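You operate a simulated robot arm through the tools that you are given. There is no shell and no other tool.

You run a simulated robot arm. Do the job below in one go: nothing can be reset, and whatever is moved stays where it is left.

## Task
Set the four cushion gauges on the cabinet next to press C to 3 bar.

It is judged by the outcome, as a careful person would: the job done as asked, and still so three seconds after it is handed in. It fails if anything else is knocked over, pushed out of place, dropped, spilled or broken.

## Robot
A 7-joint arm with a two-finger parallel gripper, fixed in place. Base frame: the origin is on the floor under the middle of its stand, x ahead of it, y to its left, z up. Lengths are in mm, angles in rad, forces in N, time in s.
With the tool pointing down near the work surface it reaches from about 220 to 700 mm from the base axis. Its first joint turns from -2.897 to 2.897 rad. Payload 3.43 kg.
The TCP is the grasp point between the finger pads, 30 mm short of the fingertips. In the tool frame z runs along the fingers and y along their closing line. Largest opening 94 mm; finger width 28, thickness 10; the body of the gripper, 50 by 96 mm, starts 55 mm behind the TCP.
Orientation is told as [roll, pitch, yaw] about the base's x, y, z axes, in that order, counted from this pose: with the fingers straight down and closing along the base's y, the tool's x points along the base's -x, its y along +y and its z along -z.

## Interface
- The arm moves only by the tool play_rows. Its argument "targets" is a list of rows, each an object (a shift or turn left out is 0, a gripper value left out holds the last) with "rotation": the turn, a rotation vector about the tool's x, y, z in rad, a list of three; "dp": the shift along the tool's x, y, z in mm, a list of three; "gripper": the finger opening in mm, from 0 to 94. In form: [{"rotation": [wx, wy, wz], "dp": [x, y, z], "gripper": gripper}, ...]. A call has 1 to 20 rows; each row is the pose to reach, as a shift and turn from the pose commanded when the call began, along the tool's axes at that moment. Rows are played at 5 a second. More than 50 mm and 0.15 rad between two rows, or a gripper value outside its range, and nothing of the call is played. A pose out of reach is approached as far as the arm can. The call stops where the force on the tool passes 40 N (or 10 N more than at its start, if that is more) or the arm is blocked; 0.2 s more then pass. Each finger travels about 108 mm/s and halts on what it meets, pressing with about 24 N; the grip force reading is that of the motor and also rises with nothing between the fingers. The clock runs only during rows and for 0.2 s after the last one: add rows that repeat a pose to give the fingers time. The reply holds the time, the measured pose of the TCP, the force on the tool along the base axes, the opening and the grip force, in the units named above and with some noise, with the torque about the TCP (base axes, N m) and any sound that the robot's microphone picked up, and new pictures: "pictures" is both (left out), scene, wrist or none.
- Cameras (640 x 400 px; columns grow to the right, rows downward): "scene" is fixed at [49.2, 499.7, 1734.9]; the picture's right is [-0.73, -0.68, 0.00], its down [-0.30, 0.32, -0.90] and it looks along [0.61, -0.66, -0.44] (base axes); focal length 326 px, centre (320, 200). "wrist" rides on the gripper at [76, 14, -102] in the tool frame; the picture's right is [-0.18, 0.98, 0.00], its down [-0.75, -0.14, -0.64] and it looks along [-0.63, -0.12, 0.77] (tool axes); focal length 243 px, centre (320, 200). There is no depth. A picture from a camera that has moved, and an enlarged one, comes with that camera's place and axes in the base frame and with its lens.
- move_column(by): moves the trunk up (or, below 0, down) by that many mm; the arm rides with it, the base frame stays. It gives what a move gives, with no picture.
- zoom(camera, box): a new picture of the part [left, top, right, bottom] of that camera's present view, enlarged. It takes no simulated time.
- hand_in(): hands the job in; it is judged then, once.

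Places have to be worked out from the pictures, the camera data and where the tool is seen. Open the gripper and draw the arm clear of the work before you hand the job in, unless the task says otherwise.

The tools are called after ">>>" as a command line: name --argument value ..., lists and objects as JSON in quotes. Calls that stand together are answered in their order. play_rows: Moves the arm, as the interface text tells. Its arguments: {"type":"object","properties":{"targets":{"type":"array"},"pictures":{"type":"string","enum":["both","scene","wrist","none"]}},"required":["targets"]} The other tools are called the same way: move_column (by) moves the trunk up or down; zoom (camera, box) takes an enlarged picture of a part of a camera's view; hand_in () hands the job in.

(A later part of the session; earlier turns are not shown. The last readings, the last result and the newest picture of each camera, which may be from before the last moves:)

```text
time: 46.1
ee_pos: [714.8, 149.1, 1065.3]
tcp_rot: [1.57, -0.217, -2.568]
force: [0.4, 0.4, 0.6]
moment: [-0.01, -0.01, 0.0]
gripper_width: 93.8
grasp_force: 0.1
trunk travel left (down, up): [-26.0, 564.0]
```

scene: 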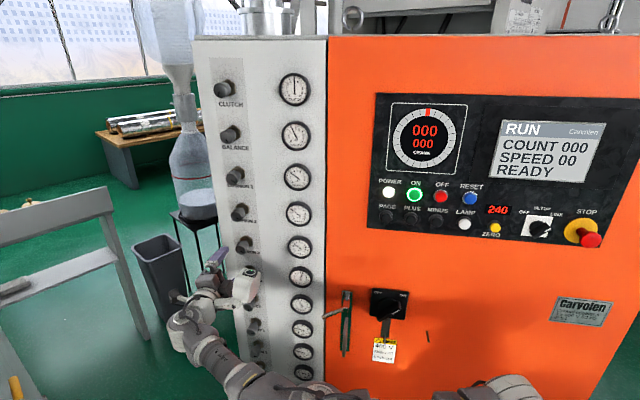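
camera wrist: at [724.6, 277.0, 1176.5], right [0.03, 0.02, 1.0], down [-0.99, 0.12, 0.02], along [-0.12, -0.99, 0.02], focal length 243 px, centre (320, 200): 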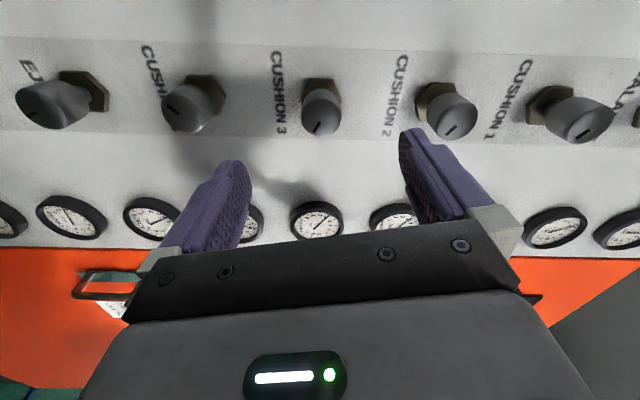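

The level view also puts CUSHION 3 at about 3.02. Now at CUSHION 4 height, I'll check alignment.

>>> play_rows --targets '[{"dp": [0, 0, 0]}]'

>>> zoom --camera "wrist" --box '[240, 50, 400, 150]'

>>> zoom --camera "scene" --box '[281, 264, 321, 289]'

```text
time: 46.5
ee_pos: [715.1, 148.9, 1066.1]
tcp_rot: [1.571, -0.217, -2.569]
force: [-1.3, 0.1, 0.0]
moment: [0.0, 0.0, -0.01]
gripper_width: 93.9
grasp_force: 0.0
trunk travel left (down, up): [-26.0, 564.0]
camera wrist: at [724.6, 276.9, 1063.6], right [0.03, 0.02, 1.0], down [-0.99, 0.12, 0.02], along [-0.12, -0.99, 0.02], focal length 243 px, centre (320, 200)
```

scene: 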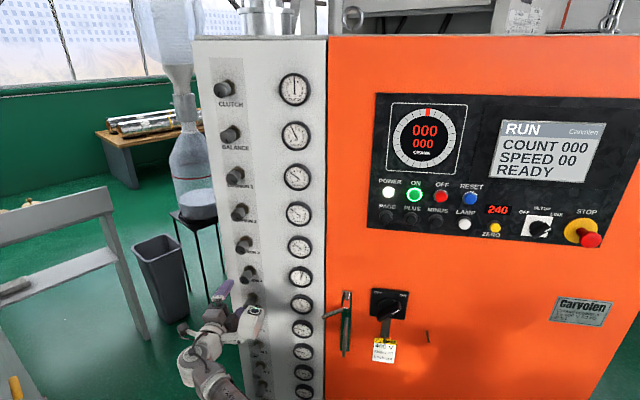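
wrist: 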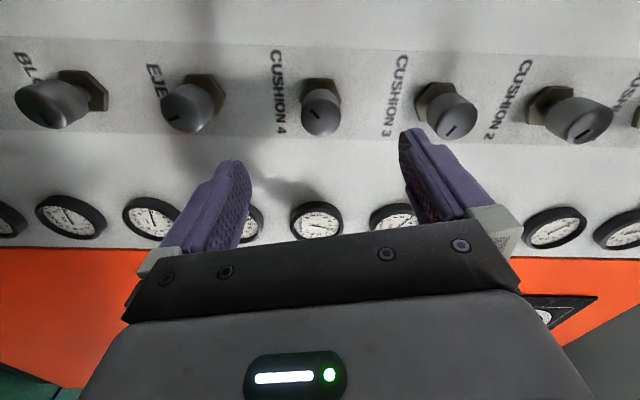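

```text
4.00 times, centred on (320, 100) of wrist
camera zoom: at [724.6, 276.9, 1063.6], right [0.03, 0.02, 1.0], down [-0.99, 0.12, 0.02], along [-0.12, -0.99, 0.02], focal length 970 px, centre (320, 600)
```

zoom: 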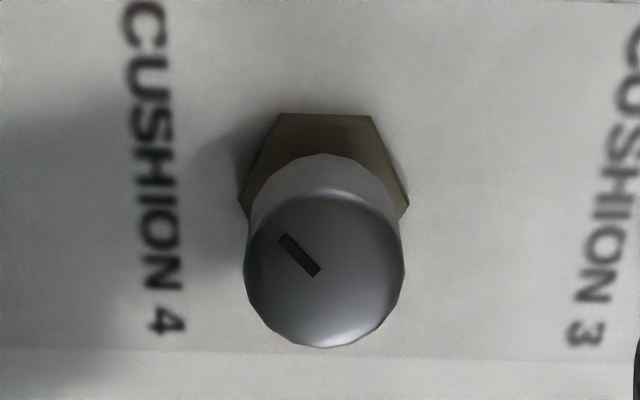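

```text
16.00 times, centred on (301, 276) of scene
camera zoom: at [49.2, 499.7, 1734.9], right [-0.73, -0.68, 0.0], down [-0.3, 0.32, -0.9], along [0.61, -0.66, -0.44], focal length 5216 px, centre (624, -1024)
```

zoom: 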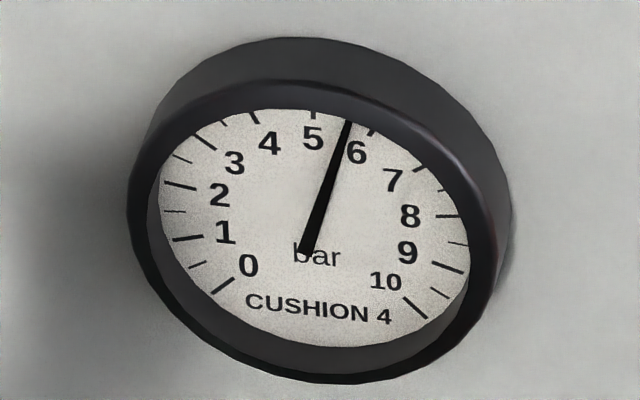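

Alignment matches the previous knob, so no trim is needed. CUSHION 4 reads about 5.63. I'll advance 104 mm and close.

>>> play_rows --targets '[{"dp": [0, 0, 20]}, {"dp": [0, 0, 40]}, {"dp": [0, 0, 60]}, {"dp": [0, 0, 78]}, {"dp": [0, 0, 92]}, {"dp": [0, 0, 104]}, {"dp": [0, 0, 104]}]'

```text
time: 48.1
ee_pos: [771.8, 61.9, 1064.8]
tcp_rot: [1.57, -0.217, -2.568]
force: [-0.2, -0.1, -0.4]
moment: [-0.02, 0.01, 0.0]
gripper_width: 93.9
grasp_force: 0.2
trunk travel left (down, up): [-26.0, 564.0]
camera wrist: at [780.4, 189.5, 1062.0], right [0.03, 0.02, 1.0], down [-0.99, 0.12, 0.02], along [-0.12, -0.99, 0.02], focal length 243 px, centre (320, 200)
```

scene: 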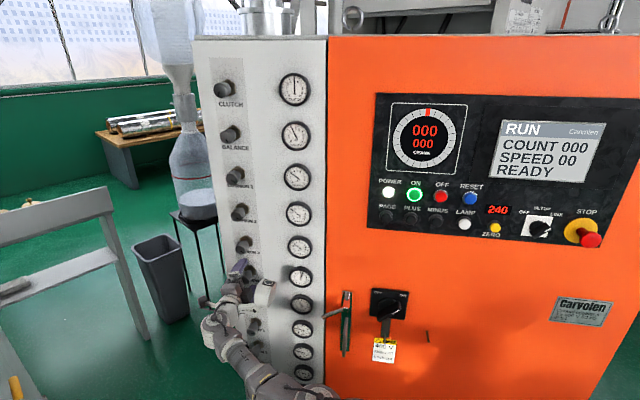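
wrist: 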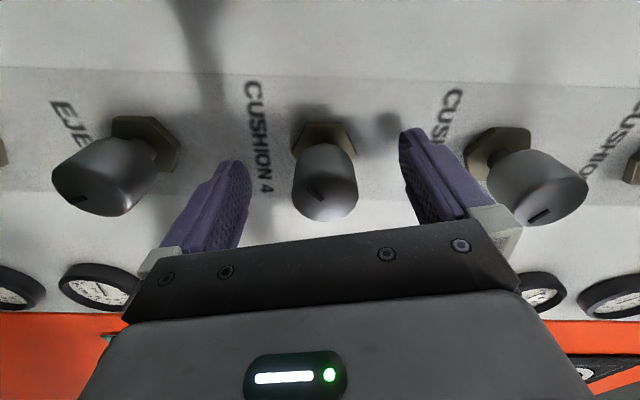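

The knob sits about 2 mm toward the upper finger, so I'll shift 1.8 mm that way and then close.

>>> play_rows --targets '[{"dp": [0, 1.8, 0], "gripper": 94}, {"dp": [0, 1.8, 0], "gripper": 60}, {"dp": [0, 1.8, 0], "gripper": 40}, {"dp": [0, 1.8, 0], "gripper": 20}, {"dp": [0, 1.8, 0], "gripper": 20}, {"dp": [0, 1.8, 0], "gripper": 20}]' --pictures "wrist"

>>> zoom --camera "scene" --box '[281, 264, 321, 289]'

```text
time: 49.5
ee_pos: [770.7, 61.9, 1067.7]
tcp_rot: [1.572, -0.216, -2.569]
force: [2.3, 0.2, 2.3]
moment: [-0.45, -0.32, 0.11]
gripper_width: 33.9
grasp_force: 45.0
trunk travel left (down, up): [-26.0, 564.0]
camera wrist: at [780.7, 189.7, 1064.5], right [0.03, 0.02, 1.0], down [-0.99, 0.12, 0.02], along [-0.12, -0.99, 0.02], focal length 243 px, centre (320, 200)
```

wrist: 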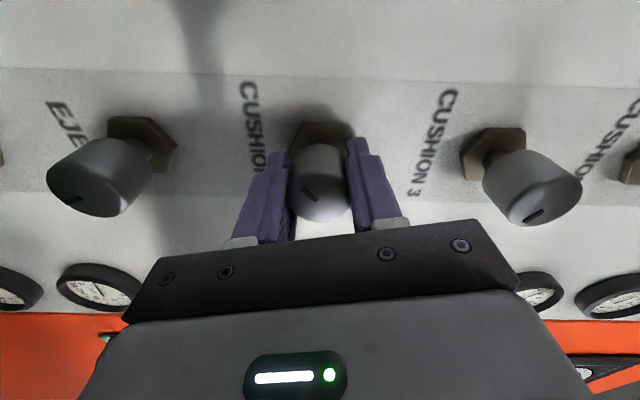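

```text
16.00 times, centred on (301, 276) of scene
camera zoom: at [49.2, 499.7, 1734.9], right [-0.73, -0.68, 0.0], down [-0.3, 0.32, -0.9], along [0.61, -0.66, -0.44], focal length 5216 px, centre (624, -1024)
```

zoom: 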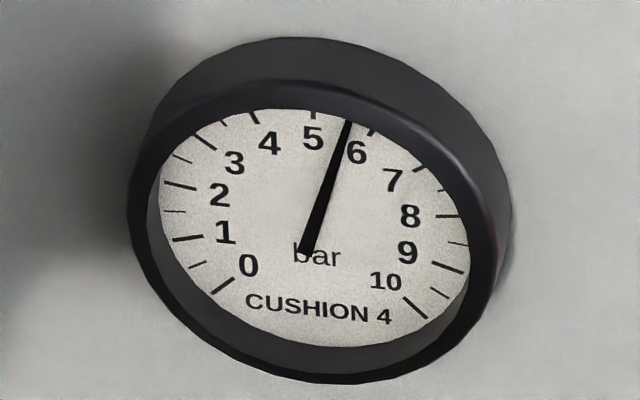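

The grip is clean with about 3 N of side force. I'll turn -1.2 rad counter-clockwise and check.

>>> play_rows --targets '[{"rotation": [0, 0, -0.12]}, {"rotation": [0, 0, -0.24]}, {"rotation": [0, 0, -0.36]}, {"rotation": [0, 0, -0.48]}, {"rotation": [0, 0, -0.6]}, {"rotation": [0, 0, -0.72]}, {"rotation": [0, 0, -0.84]}, {"rotation": [0, 0, -0.96]}, {"rotation": [0, 0, -1.08]}, {"rotation": [0, 0, -1.2]}, {"rotation": [0, 0, -1.2]}]' --pictures "wrist"

>>> zoom --camera "scene" --box '[281, 264, 321, 289]'

```text
time: 52.0
ee_pos: [772.2, 62.6, 1067.3]
tcp_rot: [1.569, -1.418, -2.563]
force: [-5.3, 1.5, -5.5]
moment: [-0.71, -0.42, 0.65]
gripper_width: 33.7
grasp_force: 44.6
trunk travel left (down, up): [-26.0, 564.0]
camera wrist: at [737.7, 162.0, 994.4], right [0.79, 0.51, 0.33], down [-0.56, 0.4, 0.72], along [0.24, -0.76, 0.61], focal length 243 px, centre (320, 200)
```

wrist: 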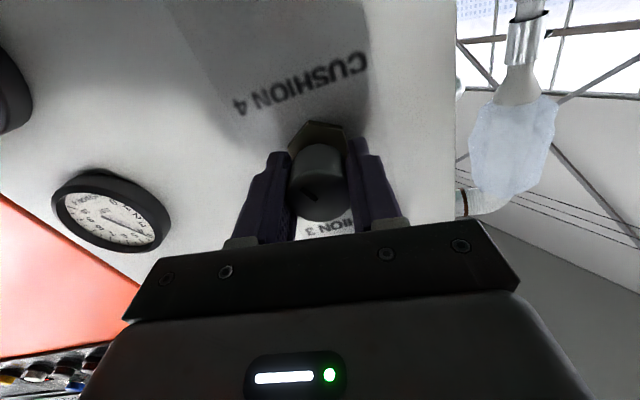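

```text
16.00 times, centred on (301, 276) of scene
camera zoom: at [49.2, 499.7, 1734.9], right [-0.73, -0.68, 0.0], down [-0.3, 0.32, -0.9], along [0.61, -0.66, -0.44], focal length 5216 px, centre (624, -1024)
```

zoom: 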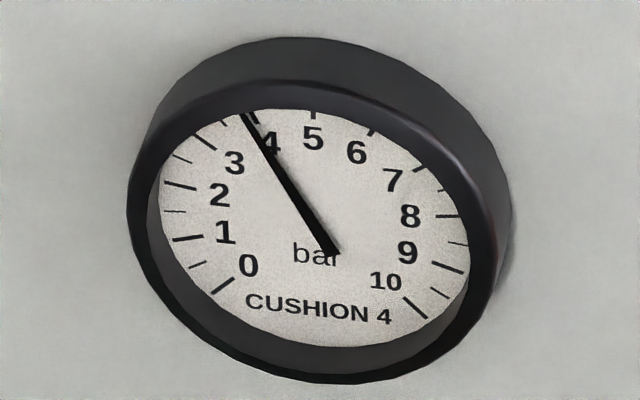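

CUSHION 4 is down to about 3.9. I'll turn another -0.55 rad.

>>> play_rows --targets '[{"rotation": [0, 0, -0.11]}, {"rotation": [0, 0, -0.22]}, {"rotation": [0, 0, -0.33]}, {"rotation": [0, 0, -0.44]}, {"rotation": [0, 0, -0.55]}, {"rotation": [0, 0, -0.55]}, {"rotation": [0, 0, -0.55]}]' --pictures "none"

>>> zoom --camera "scene" --box '[281, 264, 321, 289]'

```text
time: 53.5
ee_pos: [772.1, 61.8, 1067.8]
tcp_rot: [-1.571, -1.175, 0.575]
force: [0.3, 5.9, -0.8]
moment: [0.42, 0.3, 0.65]
gripper_width: 33.5
grasp_force: 45.0
trunk travel left (down, up): [-26.0, 564.0]
```

```text
16.00 times, centred on (301, 276) of scene
camera zoom: at [49.2, 499.7, 1734.9], right [-0.73, -0.68, 0.0], down [-0.3, 0.32, -0.9], along [0.61, -0.66, -0.44], focal length 5216 px, centre (624, -1024)
```

zoom: 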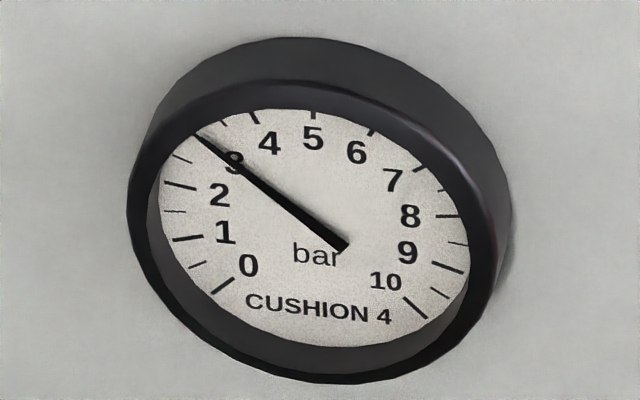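

The needle overlaps the tick, but correcting for parallax at this steep view it reads about 3.1. I'll turn another -0.075 rad.

>>> play_rows --targets '[{"rotation": [0, 0, -0.04]}, {"rotation": [0, 0, -0.075]}, {"rotation": [0, 0, -0.075]}, {"rotation": [0, 0, -0.075]}]' --pictures "wrist"

>>> zoom --camera "scene" --box '[281, 264, 321, 289]'

>>> zoom --camera "wrist" --box '[0, 100, 160, 200]'

```text
time: 54.5
ee_pos: [771.7, 61.5, 1069.1]
tcp_rot: [-1.571, -1.1, 0.57]
force: [-0.6, 3.7, -3.0]
moment: [-0.59, -0.38, 0.92]
gripper_width: 33.8
grasp_force: 45.2
trunk travel left (down, up): [-26.0, 564.0]
camera wrist: at [698.2, 136.4, 993.0], right [0.81, 0.52, -0.28], down [-0.17, 0.66, 0.74], along [0.57, -0.55, 0.62], focal length 243 px, centre (320, 200)
```

wrist: 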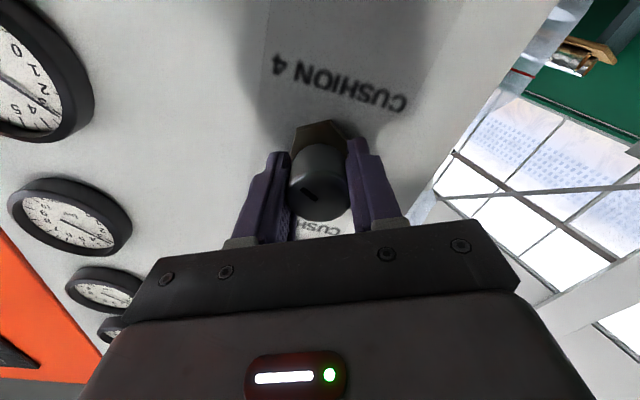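

```text
16.00 times, centred on (301, 276) of scene
camera zoom: at [49.2, 499.7, 1734.9], right [-0.73, -0.68, 0.0], down [-0.3, 0.32, -0.9], along [0.61, -0.66, -0.44], focal length 5216 px, centre (624, -1024)
```

zoom: 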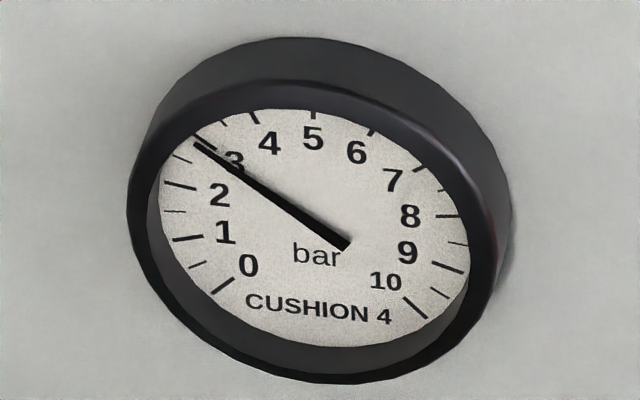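

```text
4.00 times, centred on (80, 150) of wrist
camera zoom: at [698.2, 136.4, 993.0], right [0.81, 0.52, -0.28], down [-0.17, 0.66, 0.74], along [0.57, -0.55, 0.62], focal length 970 px, centre (1280, 400)
```

zoom: 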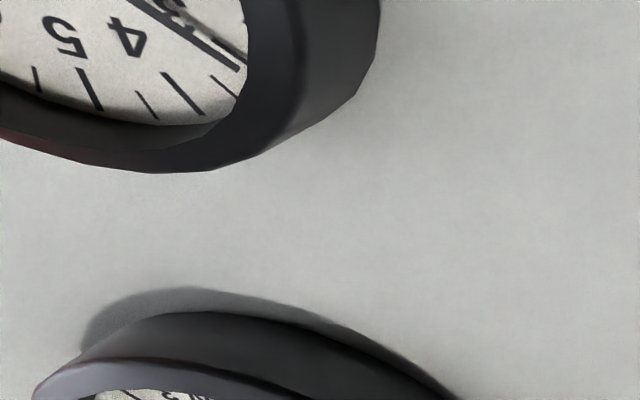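

CUSHION 4's needle direction now matches the 3 tick. I'll release and back off.

>>> play_rows --targets '[{"gripper": 60}, {"gripper": 94}, {"gripper": 94}, {"gripper": 94}, {"dp": [0, 0, -20], "gripper": 94}, {"dp": [0, 0, -45], "gripper": 94}, {"dp": [0, 0, -70], "gripper": 94}, {"dp": [0, 0, -110], "gripper": 94}, {"dp": [0, 0, -150], "gripper": 94}, {"dp": [0, 0, -150], "gripper": 94}]'

>>> zoom --camera "scene" --box '[281, 264, 321, 289]'

```text
time: 56.8
ee_pos: [689.4, 186.8, 1069.1]
tcp_rot: [-1.572, -1.1, 0.574]
force: [0.4, -0.1, 0.2]
moment: [-0.02, 0.01, -0.02]
gripper_width: 93.9
grasp_force: 0.0
trunk travel left (down, up): [-26.0, 564.0]
camera wrist: at [614.7, 261.2, 993.9], right [0.81, 0.52, -0.28], down [-0.17, 0.66, 0.74], along [0.57, -0.55, 0.62], focal length 243 px, centre (320, 200)
```

scene: 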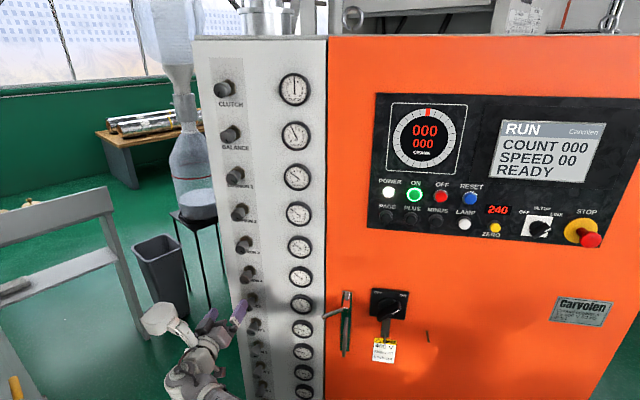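
wrist: 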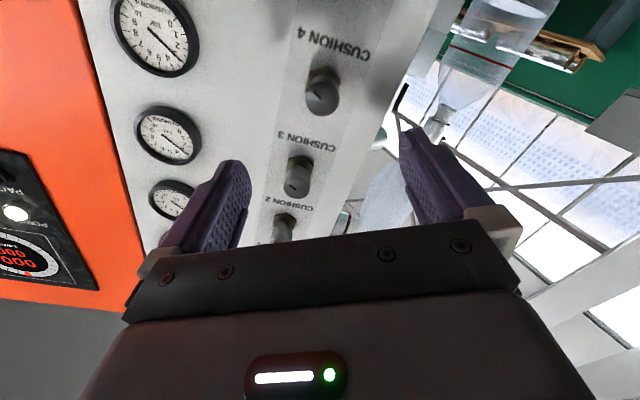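

```text
16.00 times, centred on (301, 276) of scene
camera zoom: at [49.2, 499.7, 1734.9], right [-0.73, -0.68, 0.0], down [-0.3, 0.32, -0.9], along [0.61, -0.66, -0.44], focal length 5216 px, centre (624, -1024)
```

zoom: 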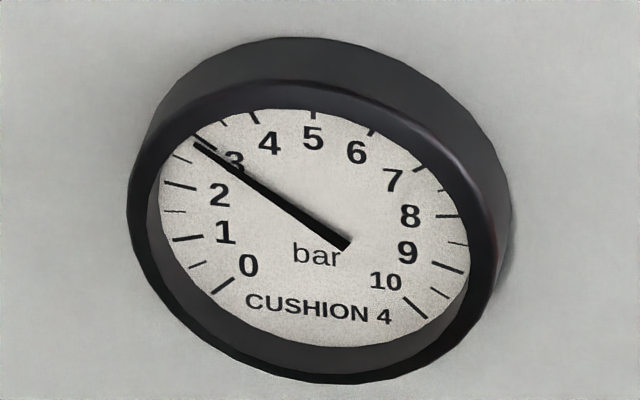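

All four needles sit at 3. For a final parallax-free check I'll slide the wrist camera in front of the gauge column, well clear of the panel, and read each gauge nearly face-on.

>>> play_rows --targets '[{"rotation": [0, 0, 0.07], "dp": [11, -21.7, 0]}, {"rotation": [0, 0, 0.14], "dp": [22, -43.3, 0]}, {"rotation": [0, 0, 0.21], "dp": [33, -65, 0]}, {"rotation": [0, 0, 0.28], "dp": [44, -86.6, 0]}, {"rotation": [0, 0, 0.35], "dp": [55, -108.3, 0]}, {"rotation": [0, 0, 0.41], "dp": [66, -130, 0]}, {"rotation": [0, 0, 0.47], "dp": [77, -151.6, 0]}, {"rotation": [0, 0, 0.47], "dp": [77, -151.6, 0]}]'

```text
time: 58.5
ee_pos: [547.0, 94.7, 1069.7]
tcp_rot: [1.366, -1.569, -2.365]
force: [-0.1, 0.4, -0.5]
moment: [0.02, -0.01, 0.03]
gripper_width: 94.2
grasp_force: 0.0
trunk travel left (down, up): [-26.0, 564.0]
camera wrist: at [503.3, 189.0, 992.6], right [0.83, 0.53, 0.19], down [-0.47, 0.46, 0.75], along [0.32, -0.71, 0.63], focal length 243 px, centre (320, 200)
```

scene: 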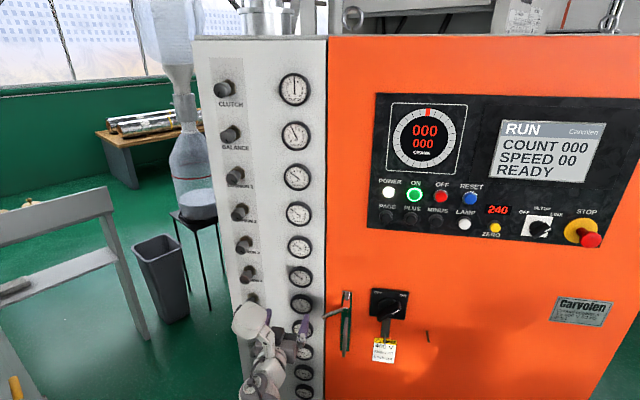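
wrist: 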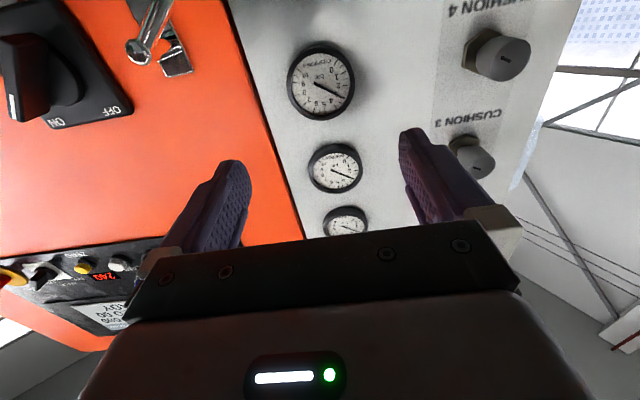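

CUSHION 4, 3 and 2 are all visible here. I'll zoom on CUSHION 4 and 3 now, then raise the trunk for better angles.

>>> zoom --camera "wrist" --box '[281, 57, 361, 107]'

>>> move_column --by 60

>>> zoom --camera "wrist" --box '[240, 0, 400, 100]'

```text
8.00 times, centred on (321, 82) of wrist
camera zoom: at [503.3, 189.0, 992.6], right [0.83, 0.53, 0.19], down [-0.47, 0.46, 0.75], along [0.32, -0.71, 0.63], focal length 1941 px, centre (312, 1144)
```

zoom: 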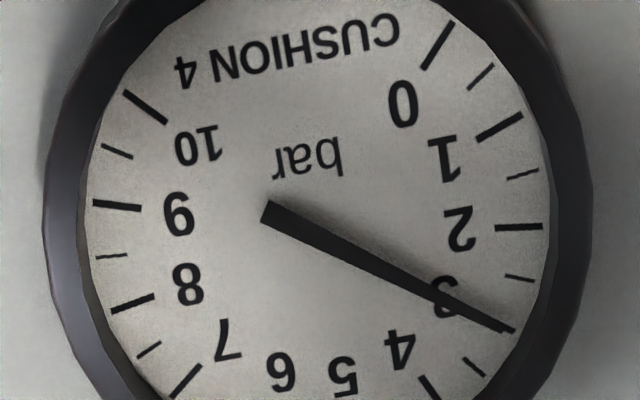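

```text
time: 59.5
ee_pos: [547.3, 95.7, 1128.6]
tcp_rot: [-0.521, -1.572, -0.476]
force: [0.0, 0.8, 0.4]
moment: [0.02, -0.02, -0.01]
gripper_width: 94.0
grasp_force: 0.0
trunk travel left (down, up): [-86.0, 504.0]
```

```text
4.00 times, centred on (320, 50) of wrist
camera zoom: at [503.6, 189.2, 1052.2], right [0.83, 0.53, 0.18], down [-0.47, 0.46, 0.75], along [0.32, -0.71, 0.63], focal length 970 px, centre (320, 800)
```

zoom: 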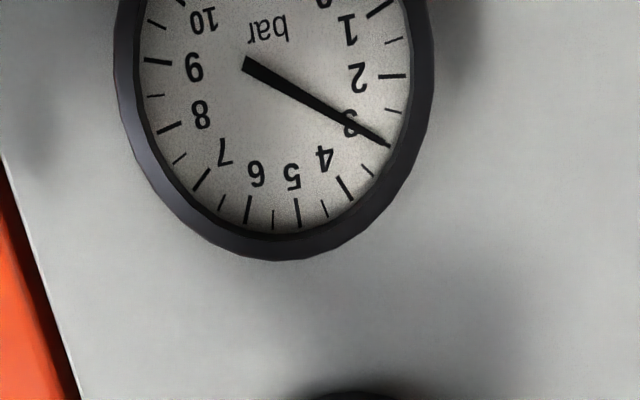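

Face-on, CUSHION 4 reads 2.98, which is good. I'll raise the trunk to get the same view of CUSHION 3, 2 and 1.

>>> move_column --by 54

>>> zoom --camera "wrist" --box '[281, 57, 361, 107]'

>>> move_column --by 115

>>> zoom --camera "wrist" --box '[281, 57, 361, 107]'

>>> move_column --by 115

>>> zoom --camera "wrist" --box '[281, 57, 361, 107]'

```text
time: 60.5
ee_pos: [547.9, 95.5, 1183.2]
tcp_rot: [-0.5, -1.57, -0.496]
force: [-0.9, 0.2, -1.0]
moment: [0.0, -0.02, 0.01]
gripper_width: 93.9
grasp_force: 0.1
trunk travel left (down, up): [-140.0, 450.0]
```

```text
8.00 times, centred on (321, 82) of wrist
camera zoom: at [503.6, 189.2, 1106.2], right [0.83, 0.53, 0.18], down [-0.47, 0.46, 0.75], along [0.32, -0.71, 0.63], focal length 1941 px, centre (312, 1144)
```

zoom: 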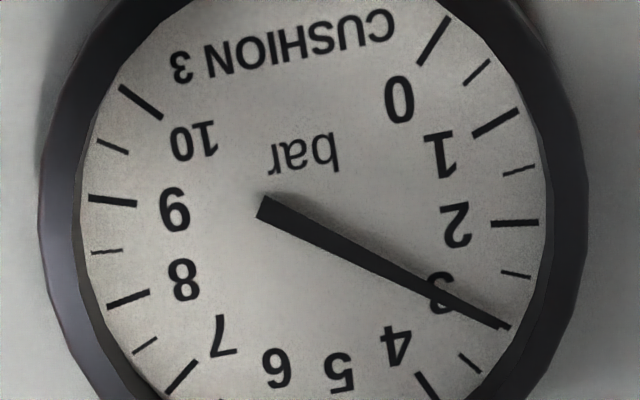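

```text
time: 62.0
ee_pos: [547.0, 94.5, 1298.0]
tcp_rot: [-0.574, -1.57, -0.424]
force: [-0.4, 0.1, -0.5]
moment: [-0.01, 0.01, 0.0]
gripper_width: 94.1
grasp_force: 0.0
trunk travel left (down, up): [-255.0, 335.0]
```

```text
8.00 times, centred on (321, 82) of wrist
camera zoom: at [503.6, 189.2, 1221.1], right [0.83, 0.53, 0.18], down [-0.47, 0.46, 0.75], along [0.32, -0.71, 0.63], focal length 1941 px, centre (312, 1144)
```

zoom: 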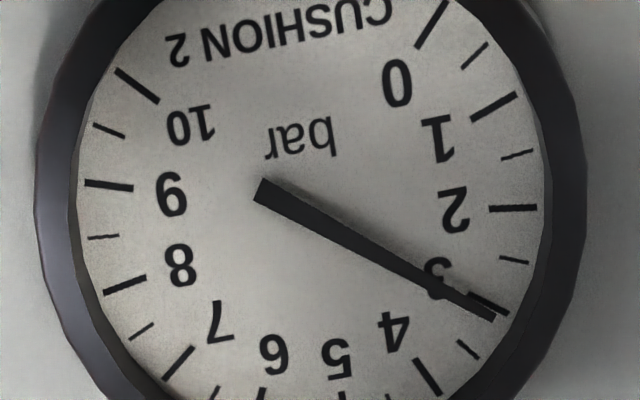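

```text
time: 63.4
ee_pos: [547.6, 95.0, 1413.8]
tcp_rot: [-0.563, -1.571, -0.435]
force: [0.3, 0.4, 0.3]
moment: [0.0, -0.03, 0.0]
gripper_width: 94.1
grasp_force: 0.2
trunk travel left (down, up): [-370.0, 220.0]
```

```text
8.00 times, centred on (321, 82) of wrist
camera zoom: at [503.7, 189.3, 1336.1], right [0.83, 0.53, 0.18], down [-0.47, 0.46, 0.75], along [0.32, -0.71, 0.63], focal length 1941 px, centre (312, 1144)
```

zoom: 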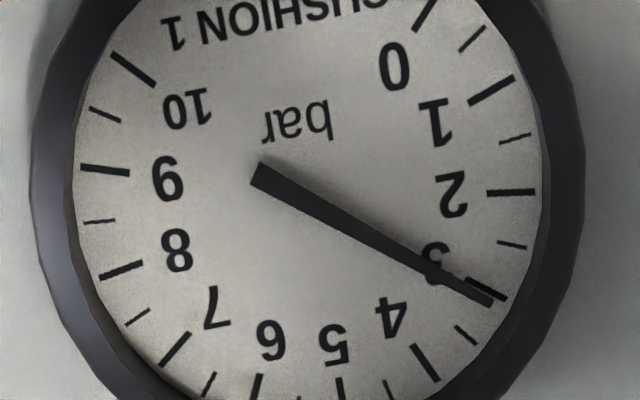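

Face-on readings by needle angle are CUSHION 1 ≈ 3.07, CUSHION 2 ≈ 3.07, CUSHION 3 ≈ 2.99 and CUSHION 4 ≈ 2.98. Gauges 1 and 2 are slightly high, so I'll trim them by about -0.05 rad. First I'll return in front of the CUSHION 1 knob.

>>> play_rows --targets '[{"dp": [1, 25, 0]}, {"dp": [2, 50, 0]}, {"dp": [3.5, 75, 0]}, {"dp": [5, 100, 0]}, {"dp": [6, 125, 10]}, {"dp": [7, 150, 28]}, {"dp": [7.5, 170, 46]}, {"dp": [7.5, 170, 46]}, {"dp": [7.5, 170, 46]}]'

>>> zoom --camera "wrist" --box '[240, 50, 400, 150]'

```text
time: 65.4
ee_pos: [718.1, 147.8, 1403.1]
tcp_rot: [-0.54, -1.569, -0.458]
force: [0.1, -0.7, -1.2]
moment: [0.01, 0.0, 0.02]
gripper_width: 94.1
grasp_force: 0.0
trunk travel left (down, up): [-370.0, 220.0]
camera wrist: at [673.2, 241.4, 1327.1], right [0.83, 0.53, 0.18], down [-0.47, 0.46, 0.75], along [0.32, -0.71, 0.63], focal length 243 px, centre (320, 200)
```

scene: 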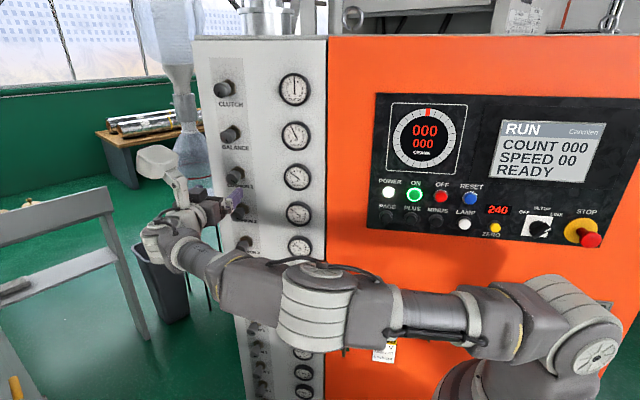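
wrist: 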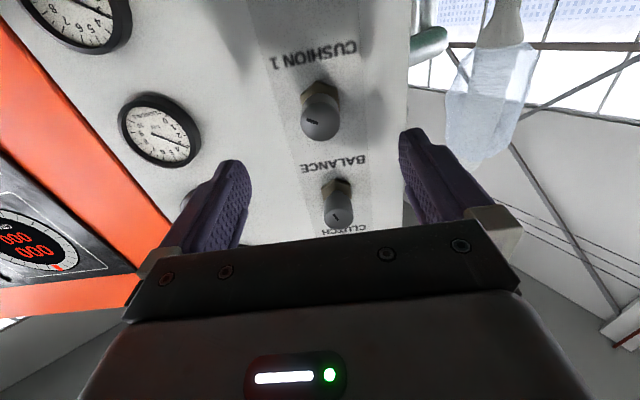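

```text
4.00 times, centred on (320, 100) of wrist
camera zoom: at [673.2, 241.4, 1327.1], right [0.83, 0.53, 0.18], down [-0.47, 0.46, 0.75], along [0.32, -0.71, 0.63], focal length 970 px, centre (320, 600)
```

zoom: 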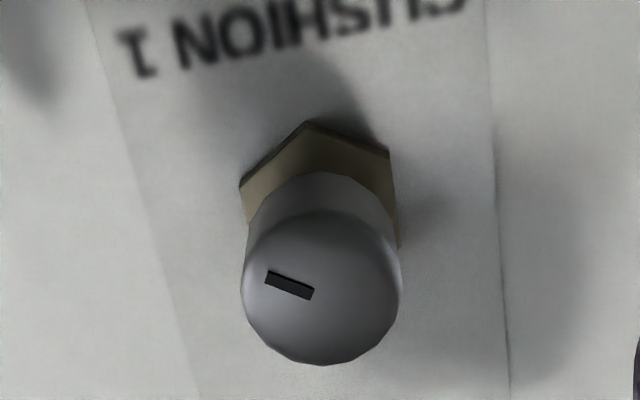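

The knob is about 3 mm above the tool axis. I'll trim up 3 mm, advance 104 mm, and check before closing.

>>> play_rows --targets '[{"dp": [-1.5, -0.2, 20]}, {"dp": [-3, -0.5, 40]}, {"dp": [-3, -0.5, 60]}, {"dp": [-3, -0.5, 78]}, {"dp": [-3, -0.5, 92]}, {"dp": [-3, -0.5, 104]}, {"dp": [-3, -0.5, 104]}]' --pictures "wrist"

```text
time: 67.0
ee_pos: [770.7, 61.3, 1407.7]
tcp_rot: [-0.45, -1.57, -0.546]
force: [0.5, -0.3, -0.9]
moment: [0.02, 0.04, -0.02]
gripper_width: 93.8
grasp_force: 0.1
trunk travel left (down, up): [-370.0, 220.0]
camera wrist: at [727.6, 155.0, 1330.4], right [0.83, 0.53, 0.18], down [-0.47, 0.46, 0.75], along [0.32, -0.71, 0.63], focal length 243 px, centre (320, 200)
```

wrist: 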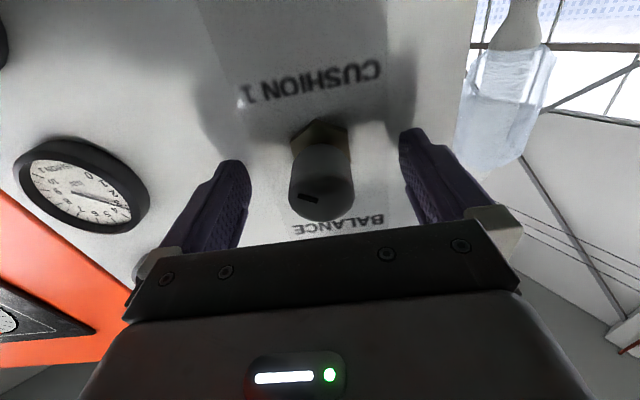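

The knob is well centred. I'll close and check that the gauge stays put.

>>> play_rows --targets '[{"gripper": 60}, {"gripper": 40}, {"gripper": 20}, {"gripper": 20}, {"gripper": 20}]' --pictures "none"

>>> zoom --camera "scene" --box '[278, 164, 318, 189]'

```text
time: 68.2
ee_pos: [771.8, 60.9, 1407.1]
tcp_rot: [-1.095, -1.571, 0.097]
force: [5.7, 0.1, 4.7]
moment: [-0.1, -0.08, 0.77]
gripper_width: 33.8
grasp_force: 44.9
trunk travel left (down, up): [-370.0, 220.0]
```

```text
16.00 times, centred on (298, 176) of scene
camera zoom: at [49.2, 499.7, 1734.9], right [-0.73, -0.68, 0.0], down [-0.3, 0.32, -0.9], along [0.61, -0.66, -0.44], focal length 5216 px, centre (672, 576)
```

zoom: 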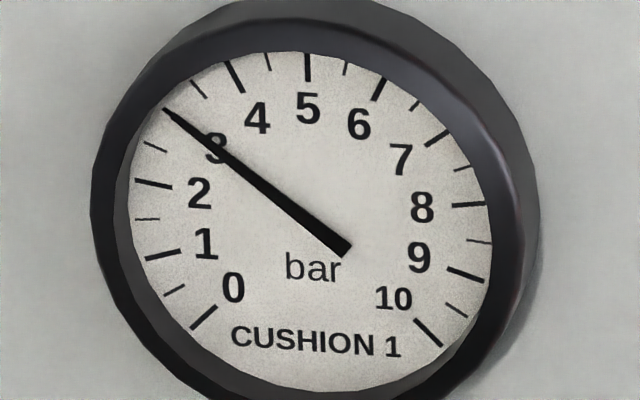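

The gauge is unchanged by the grip. I'll turn -0.055 rad and re-read.

>>> play_rows --targets '[{"rotation": [0, 0, -0.03]}, {"rotation": [0, 0, -0.055]}, {"rotation": [0, 0, -0.055]}, {"rotation": [0, 0, -0.055]}]' --pictures "none"

>>> zoom --camera "scene" --box '[278, 164, 318, 189]'

```text
time: 69.2
ee_pos: [772.1, 61.0, 1406.2]
tcp_rot: [-1.563, -1.514, 0.565]
force: [5.6, 0.9, -1.4]
moment: [-0.99, -0.65, 0.89]
gripper_width: 33.9
grasp_force: 44.6
trunk travel left (down, up): [-370.0, 220.0]
```

```text
16.00 times, centred on (298, 176) of scene
camera zoom: at [49.2, 499.7, 1734.9], right [-0.73, -0.68, 0.0], down [-0.3, 0.32, -0.9], along [0.61, -0.66, -0.44], focal length 5216 px, centre (672, 576)
```

zoom: 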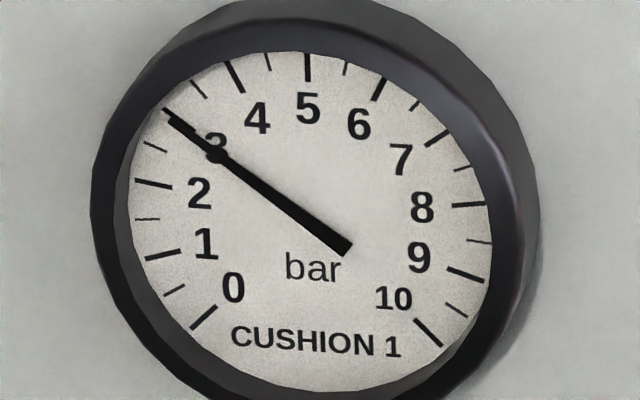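

The needle dropped by about 0.05 bar, to about 3.01–3.02. I'll release, back off, and go to CUSHION 2.

>>> play_rows --targets '[{"gripper": 60}, {"gripper": 94}, {"gripper": 94}, {"gripper": 94}, {"dp": [0, 0, -20], "gripper": 94}, {"dp": [0, 0, -45], "gripper": 94}, {"dp": [0, 0, -70], "gripper": 94}, {"dp": [0, 0, -104], "gripper": 94}, {"dp": [0, 0, -104], "gripper": 94}]' --pictures "none"

>>> zoom --camera "scene" --box '[278, 164, 318, 189]'

>>> move_column --by -113

>>> zoom --camera "wrist" --box '[240, 50, 400, 150]'

```text
time: 71.2
ee_pos: [714.7, 147.0, 1407.8]
tcp_rot: [-1.56, -1.514, 0.56]
force: [0.8, 1.1, -0.1]
moment: [0.01, 0.02, 0.01]
gripper_width: 93.9
grasp_force: 0.1
trunk travel left (down, up): [-370.0, 220.0]
```

```text
16.00 times, centred on (298, 176) of scene
camera zoom: at [49.2, 499.7, 1734.9], right [-0.73, -0.68, 0.0], down [-0.3, 0.32, -0.9], along [0.61, -0.66, -0.44], focal length 5216 px, centre (672, 576)
```

zoom: 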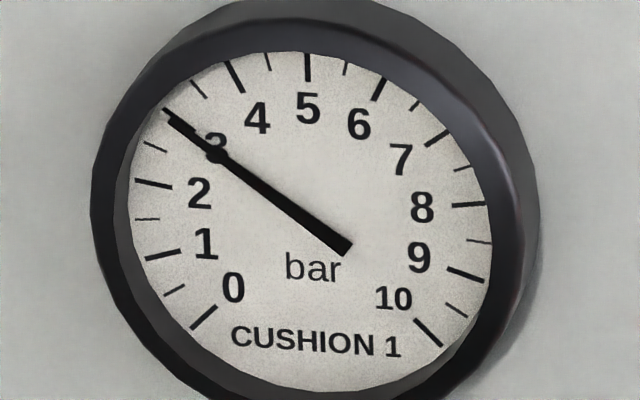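

```text
time: 72.7
ee_pos: [713.8, 147.7, 1294.0]
tcp_rot: [-1.567, -1.516, 0.566]
force: [0.4, 1.0, 0.0]
moment: [-0.02, 0.0, -0.01]
gripper_width: 93.9
grasp_force: 0.0
trunk travel left (down, up): [-257.0, 333.0]
```

```text
4.00 times, centred on (320, 100) of wrist
camera zoom: at [666.9, 238.8, 1217.6], right [0.83, 0.54, 0.13], down [-0.43, 0.49, 0.76], along [0.35, -0.69, 0.64], focal length 970 px, centre (320, 600)
```

zoom: 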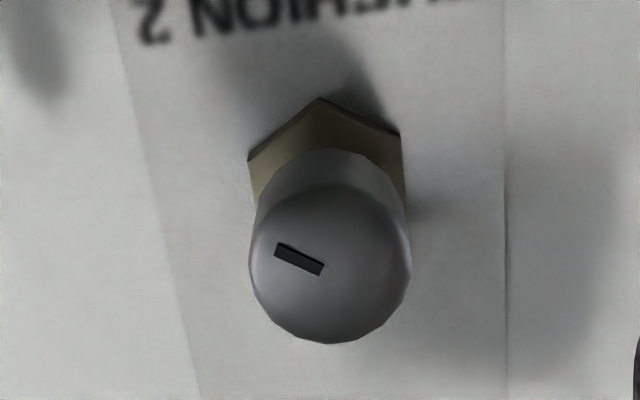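

CUSHION 1 holds. The CUSHION 2 knob is about 1.3 mm off laterally and 1 mm low, so I'll trim, advance and close.

>>> play_rows --targets '[{"dp": [0.5, 0.6, 20]}, {"dp": [1, 1.2, 40]}, {"dp": [1, 1.2, 60]}, {"dp": [1, 1.2, 78]}, {"dp": [1, 1.2, 92]}, {"dp": [1, 1.2, 104]}, {"dp": [1, 1.2, 104]}]' --pictures "wrist"

```text
time: 74.3
ee_pos: [772.1, 59.5, 1294.3]
tcp_rot: [-1.563, -1.516, 0.564]
force: [0.3, -0.6, 0.0]
moment: [-0.02, 0.01, 0.0]
gripper_width: 93.9
grasp_force: 0.1
trunk travel left (down, up): [-257.0, 333.0]
camera wrist: at [724.8, 151.6, 1216.4], right [0.83, 0.54, 0.13], down [-0.43, 0.49, 0.76], along [0.35, -0.69, 0.64], focal length 243 px, centre (320, 200)
```

wrist: 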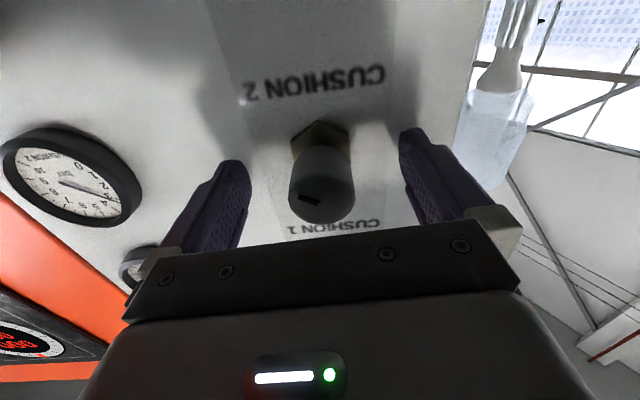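

The knob is well centred. I'll close, then turn -0.055 rad and read.

>>> play_rows --targets '[{"gripper": 60}, {"gripper": 40}, {"gripper": 20}, {"gripper": 20}, {"gripper": 20}, {"rotation": [0, 0, -0.03], "gripper": 20}, {"rotation": [0, 0, -0.055], "gripper": 20}, {"rotation": [0, 0, -0.055], "gripper": 20}, {"rotation": [0, 0, -0.055], "gripper": 20}]' --pictures "none"

>>> zoom --camera "scene" --box '[281, 200, 317, 230]'

```text
time: 76.3
ee_pos: [773.2, 60.9, 1292.9]
tcp_rot: [-1.572, -1.462, 0.574]
force: [13.4, 2.3, 11.2]
moment: [0.51, 0.34, 0.56]
gripper_width: 33.8
grasp_force: 44.9
trunk travel left (down, up): [-257.0, 333.0]
```

```text
13.33 times, centred on (299, 215) of scene
camera zoom: at [49.2, 499.7, 1734.9], right [-0.73, -0.68, 0.0], down [-0.3, 0.32, -0.9], along [0.61, -0.66, -0.44], focal length 4347 px, centre (600, 0)
```

zoom: 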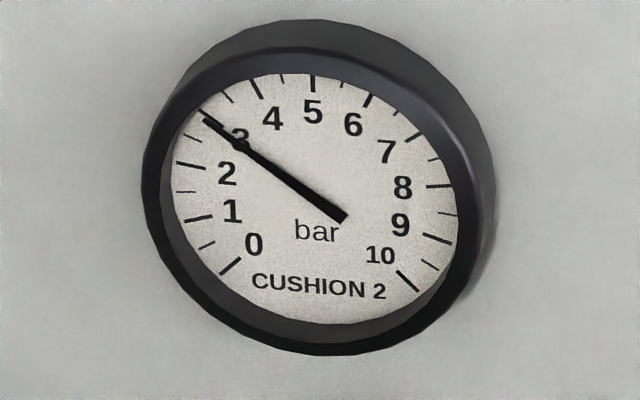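

CUSHION 2 is now at about 3.0. I'll release, back well off, and then re-read all four face-on.

>>> play_rows --targets '[{"gripper": 60}, {"gripper": 94}, {"gripper": 94}, {"gripper": 94}, {"dp": [0, 0, -20], "gripper": 94}, {"dp": [0, 0, -45], "gripper": 94}, {"dp": [0, 0, -70], "gripper": 94}, {"dp": [0, 0, -110], "gripper": 94}, {"dp": [0, 0, -150], "gripper": 94}, {"dp": [0, 0, -150], "gripper": 94}]' --pictures "none"

>>> play_rows --targets '[{"rotation": [0, 0, 0.03], "dp": [0, -25, 0]}, {"rotation": [0, 0, 0.06], "dp": [0, -50, 0]}, {"rotation": [0, 0, 0.09], "dp": [0, -75, 0]}, {"rotation": [0, 0, 0.11], "dp": [0, -100, 0]}, {"rotation": [0, 0, 0.11], "dp": [0, -125, 0]}, {"rotation": [0, 0, 0.11], "dp": [0, -150, 0]}, {"rotation": [0, 0, 0.11], "dp": [0, -170, 0]}, {"rotation": [0, 0, 0.11], "dp": [0, -170, 0]}]'

```text
time: 78.5
ee_pos: [691.9, 186.0, 1293.4]
tcp_rot: [-1.565, -1.458, 0.568]
force: [-0.7, 0.5, 0.4]
moment: [0.02, -0.01, 0.03]
gripper_width: 94.0
grasp_force: 0.0
trunk travel left (down, up): [-257.0, 333.0]
```

```text
time: 80.3
ee_pos: [548.5, 95.5, 1313.8]
tcp_rot: [0.787, -1.571, -1.784]
force: [-0.7, -0.5, 1.3]
moment: [0.0, 0.03, 0.01]
gripper_width: 93.9
grasp_force: 0.1
trunk travel left (down, up): [-257.0, 333.0]
camera wrist: at [504.5, 188.8, 1236.9], right [0.83, 0.53, 0.18], down [-0.47, 0.46, 0.75], along [0.32, -0.71, 0.63], focal length 243 px, centre (320, 200)
```

scene: 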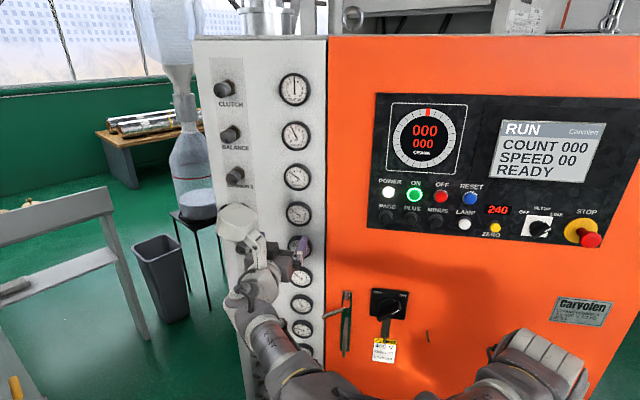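
wrist: 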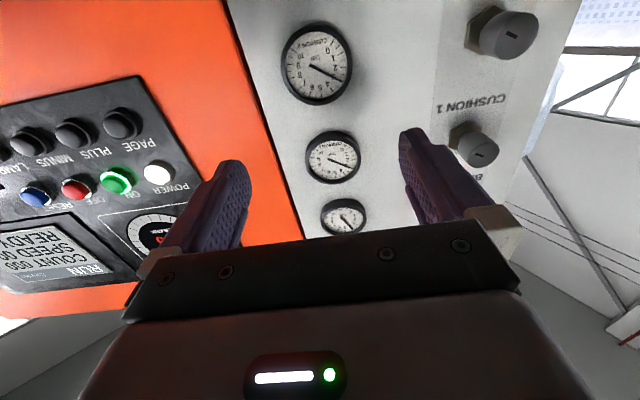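

The camera is again in front of the gauges. I'll zoom on CUSHION 2 here, then raise the trunk 115 mm for CUSHION 1.

>>> zoom --camera "wrist" --box '[277, 40, 357, 90]'

>>> move_column --by 115

>>> zoom --camera "wrist" --box '[277, 35, 357, 85]'

>>> zoom --camera "scene" --box '[190, 40, 350, 140]'

>>> zoom --camera "scene" --box '[200, 230, 360, 330]'

>>> zoom --camera "scene" --box '[200, 300, 360, 400]'

```text
8.00 times, centred on (317, 65) of wrist
camera zoom: at [504.5, 188.8, 1236.9], right [0.83, 0.53, 0.18], down [-0.47, 0.46, 0.75], along [0.32, -0.71, 0.63], focal length 1941 px, centre (344, 1280)
```

zoom: 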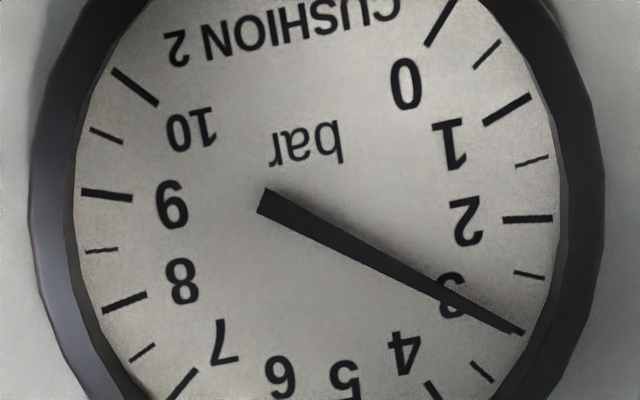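

```text
time: 81.7
ee_pos: [548.3, 95.0, 1427.8]
tcp_rot: [-0.485, -1.571, -0.513]
force: [-0.9, 0.6, 0.2]
moment: [-0.02, 0.0, 0.02]
gripper_width: 94.1
grasp_force: 0.0
trunk travel left (down, up): [-372.0, 218.0]
```

```text
8.00 times, centred on (317, 60) of wrist
camera zoom: at [504.8, 189.2, 1351.6], right [0.83, 0.53, 0.18], down [-0.47, 0.46, 0.75], along [0.32, -0.71, 0.63], focal length 1941 px, centre (344, 1320)
```

zoom: 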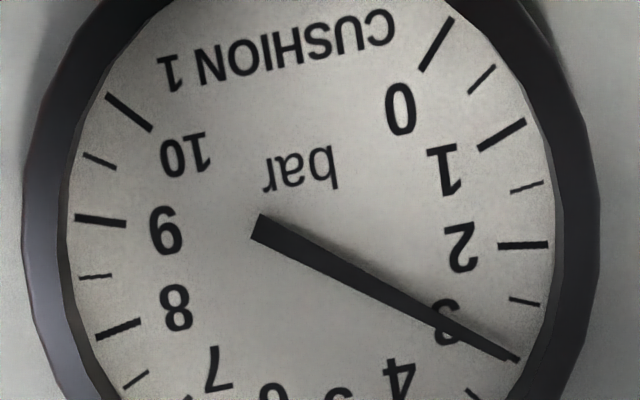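

```text
4.00 times, centred on (270, 90) of scene
camera zoom: at [49.2, 499.7, 1734.9], right [-0.73, -0.68, 0.0], down [-0.3, 0.32, -0.9], along [0.61, -0.66, -0.44], focal length 1304 px, centre (520, 640)
```

zoom: 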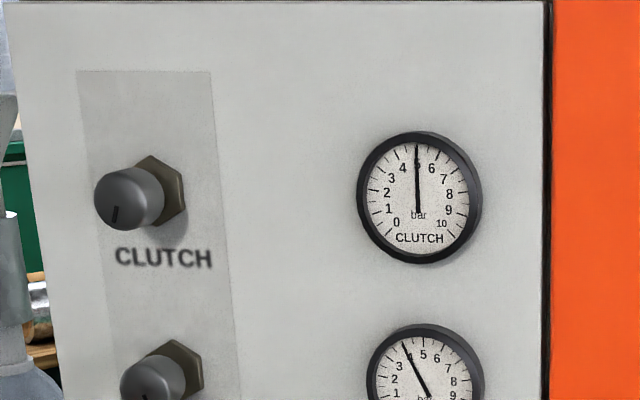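

```text
4.00 times, centred on (280, 280) of scene
camera zoom: at [49.2, 499.7, 1734.9], right [-0.73, -0.68, 0.0], down [-0.3, 0.32, -0.9], along [0.61, -0.66, -0.44], focal length 1304 px, centre (480, -120)
```

zoom: 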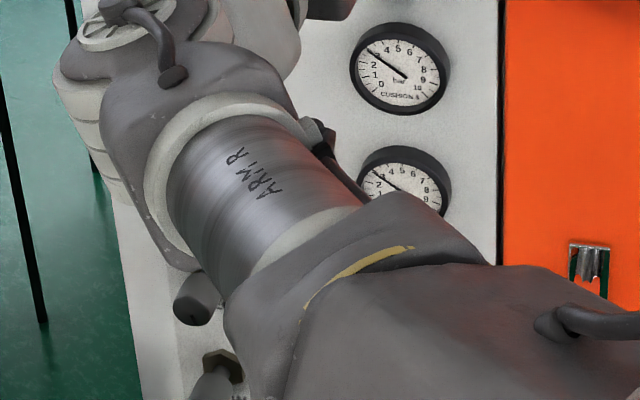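

```text
4.00 times, centred on (280, 350) of scene
camera zoom: at [49.2, 499.7, 1734.9], right [-0.73, -0.68, 0.0], down [-0.3, 0.32, -0.9], along [0.61, -0.66, -0.44], focal length 1304 px, centre (480, -400)
```

zoom: 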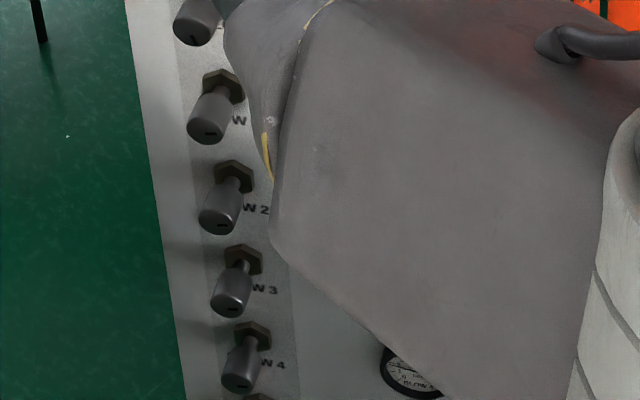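

Face-on readings are now CUSHION 1 ≈ 2.98, 2 ≈ 2.98, 3 ≈ 2.99 and 4 ≈ 2.98, all set at 3 bar. I'll draw the arm back and raise the trunk to clear the work, then check everything else is untouched.

>>> play_rows --targets '[{"dp": [0, 0, -20]}, {"dp": [0, 0, -40]}, {"dp": [0, 0, -60]}, {"dp": [0, 0, -80]}, {"dp": [0, 0, -100]}, {"dp": [0, 0, -100]}]' --pictures "none"

>>> move_column --by 150

>>> play_rows --targets '[{"dp": [0, 0, 0]}, {"dp": [0, 0, 0]}]'

```text
time: 83.1
ee_pos: [494.3, 181.0, 1428.7]
tcp_rot: [0.563, -1.57, -1.561]
force: [0.4, 0.2, -0.7]
moment: [0.04, 0.0, 0.02]
gripper_width: 93.9
grasp_force: 0.1
trunk travel left (down, up): [-372.0, 218.0]
```

```text
time: 84.9
ee_pos: [493.5, 179.7, 1578.1]
tcp_rot: [-0.583, -1.57, -0.417]
force: [0.9, 0.6, -0.1]
moment: [0.01, 0.0, 0.02]
gripper_width: 93.9
grasp_force: 0.0
trunk travel left (down, up): [-522.0, 68.0]
```

```text
time: 85.5
ee_pos: [493.8, 180.2, 1577.5]
tcp_rot: [0.165, -1.571, -1.163]
force: [0.7, 0.1, 0.1]
moment: [-0.03, 0.01, 0.01]
gripper_width: 93.8
grasp_force: 0.2
trunk travel left (down, up): [-522.0, 68.0]
camera wrist: at [450.2, 274.8, 1502.2], right [0.83, 0.53, 0.18], down [-0.47, 0.46, 0.75], along [0.32, -0.71, 0.63], focal length 243 px, centre (320, 200)
```

scene: 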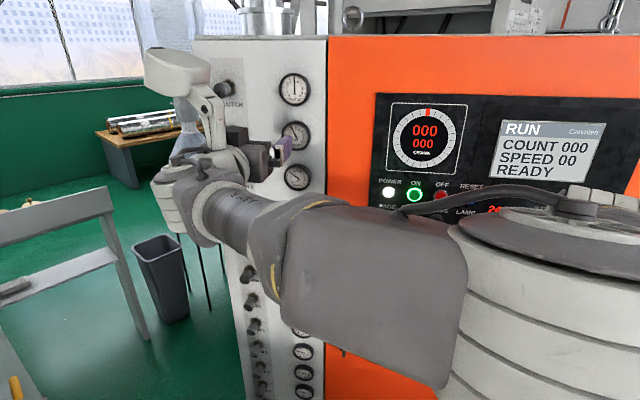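
wrist: 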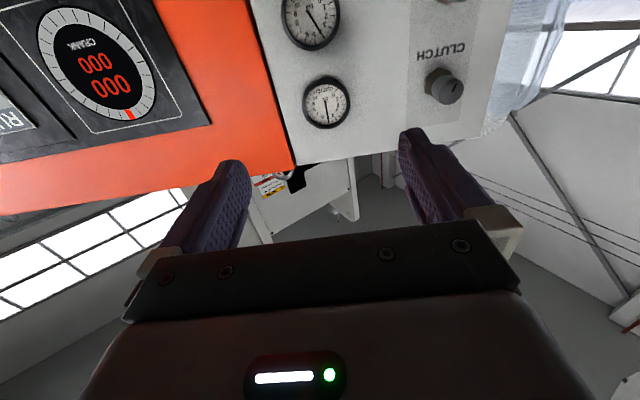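

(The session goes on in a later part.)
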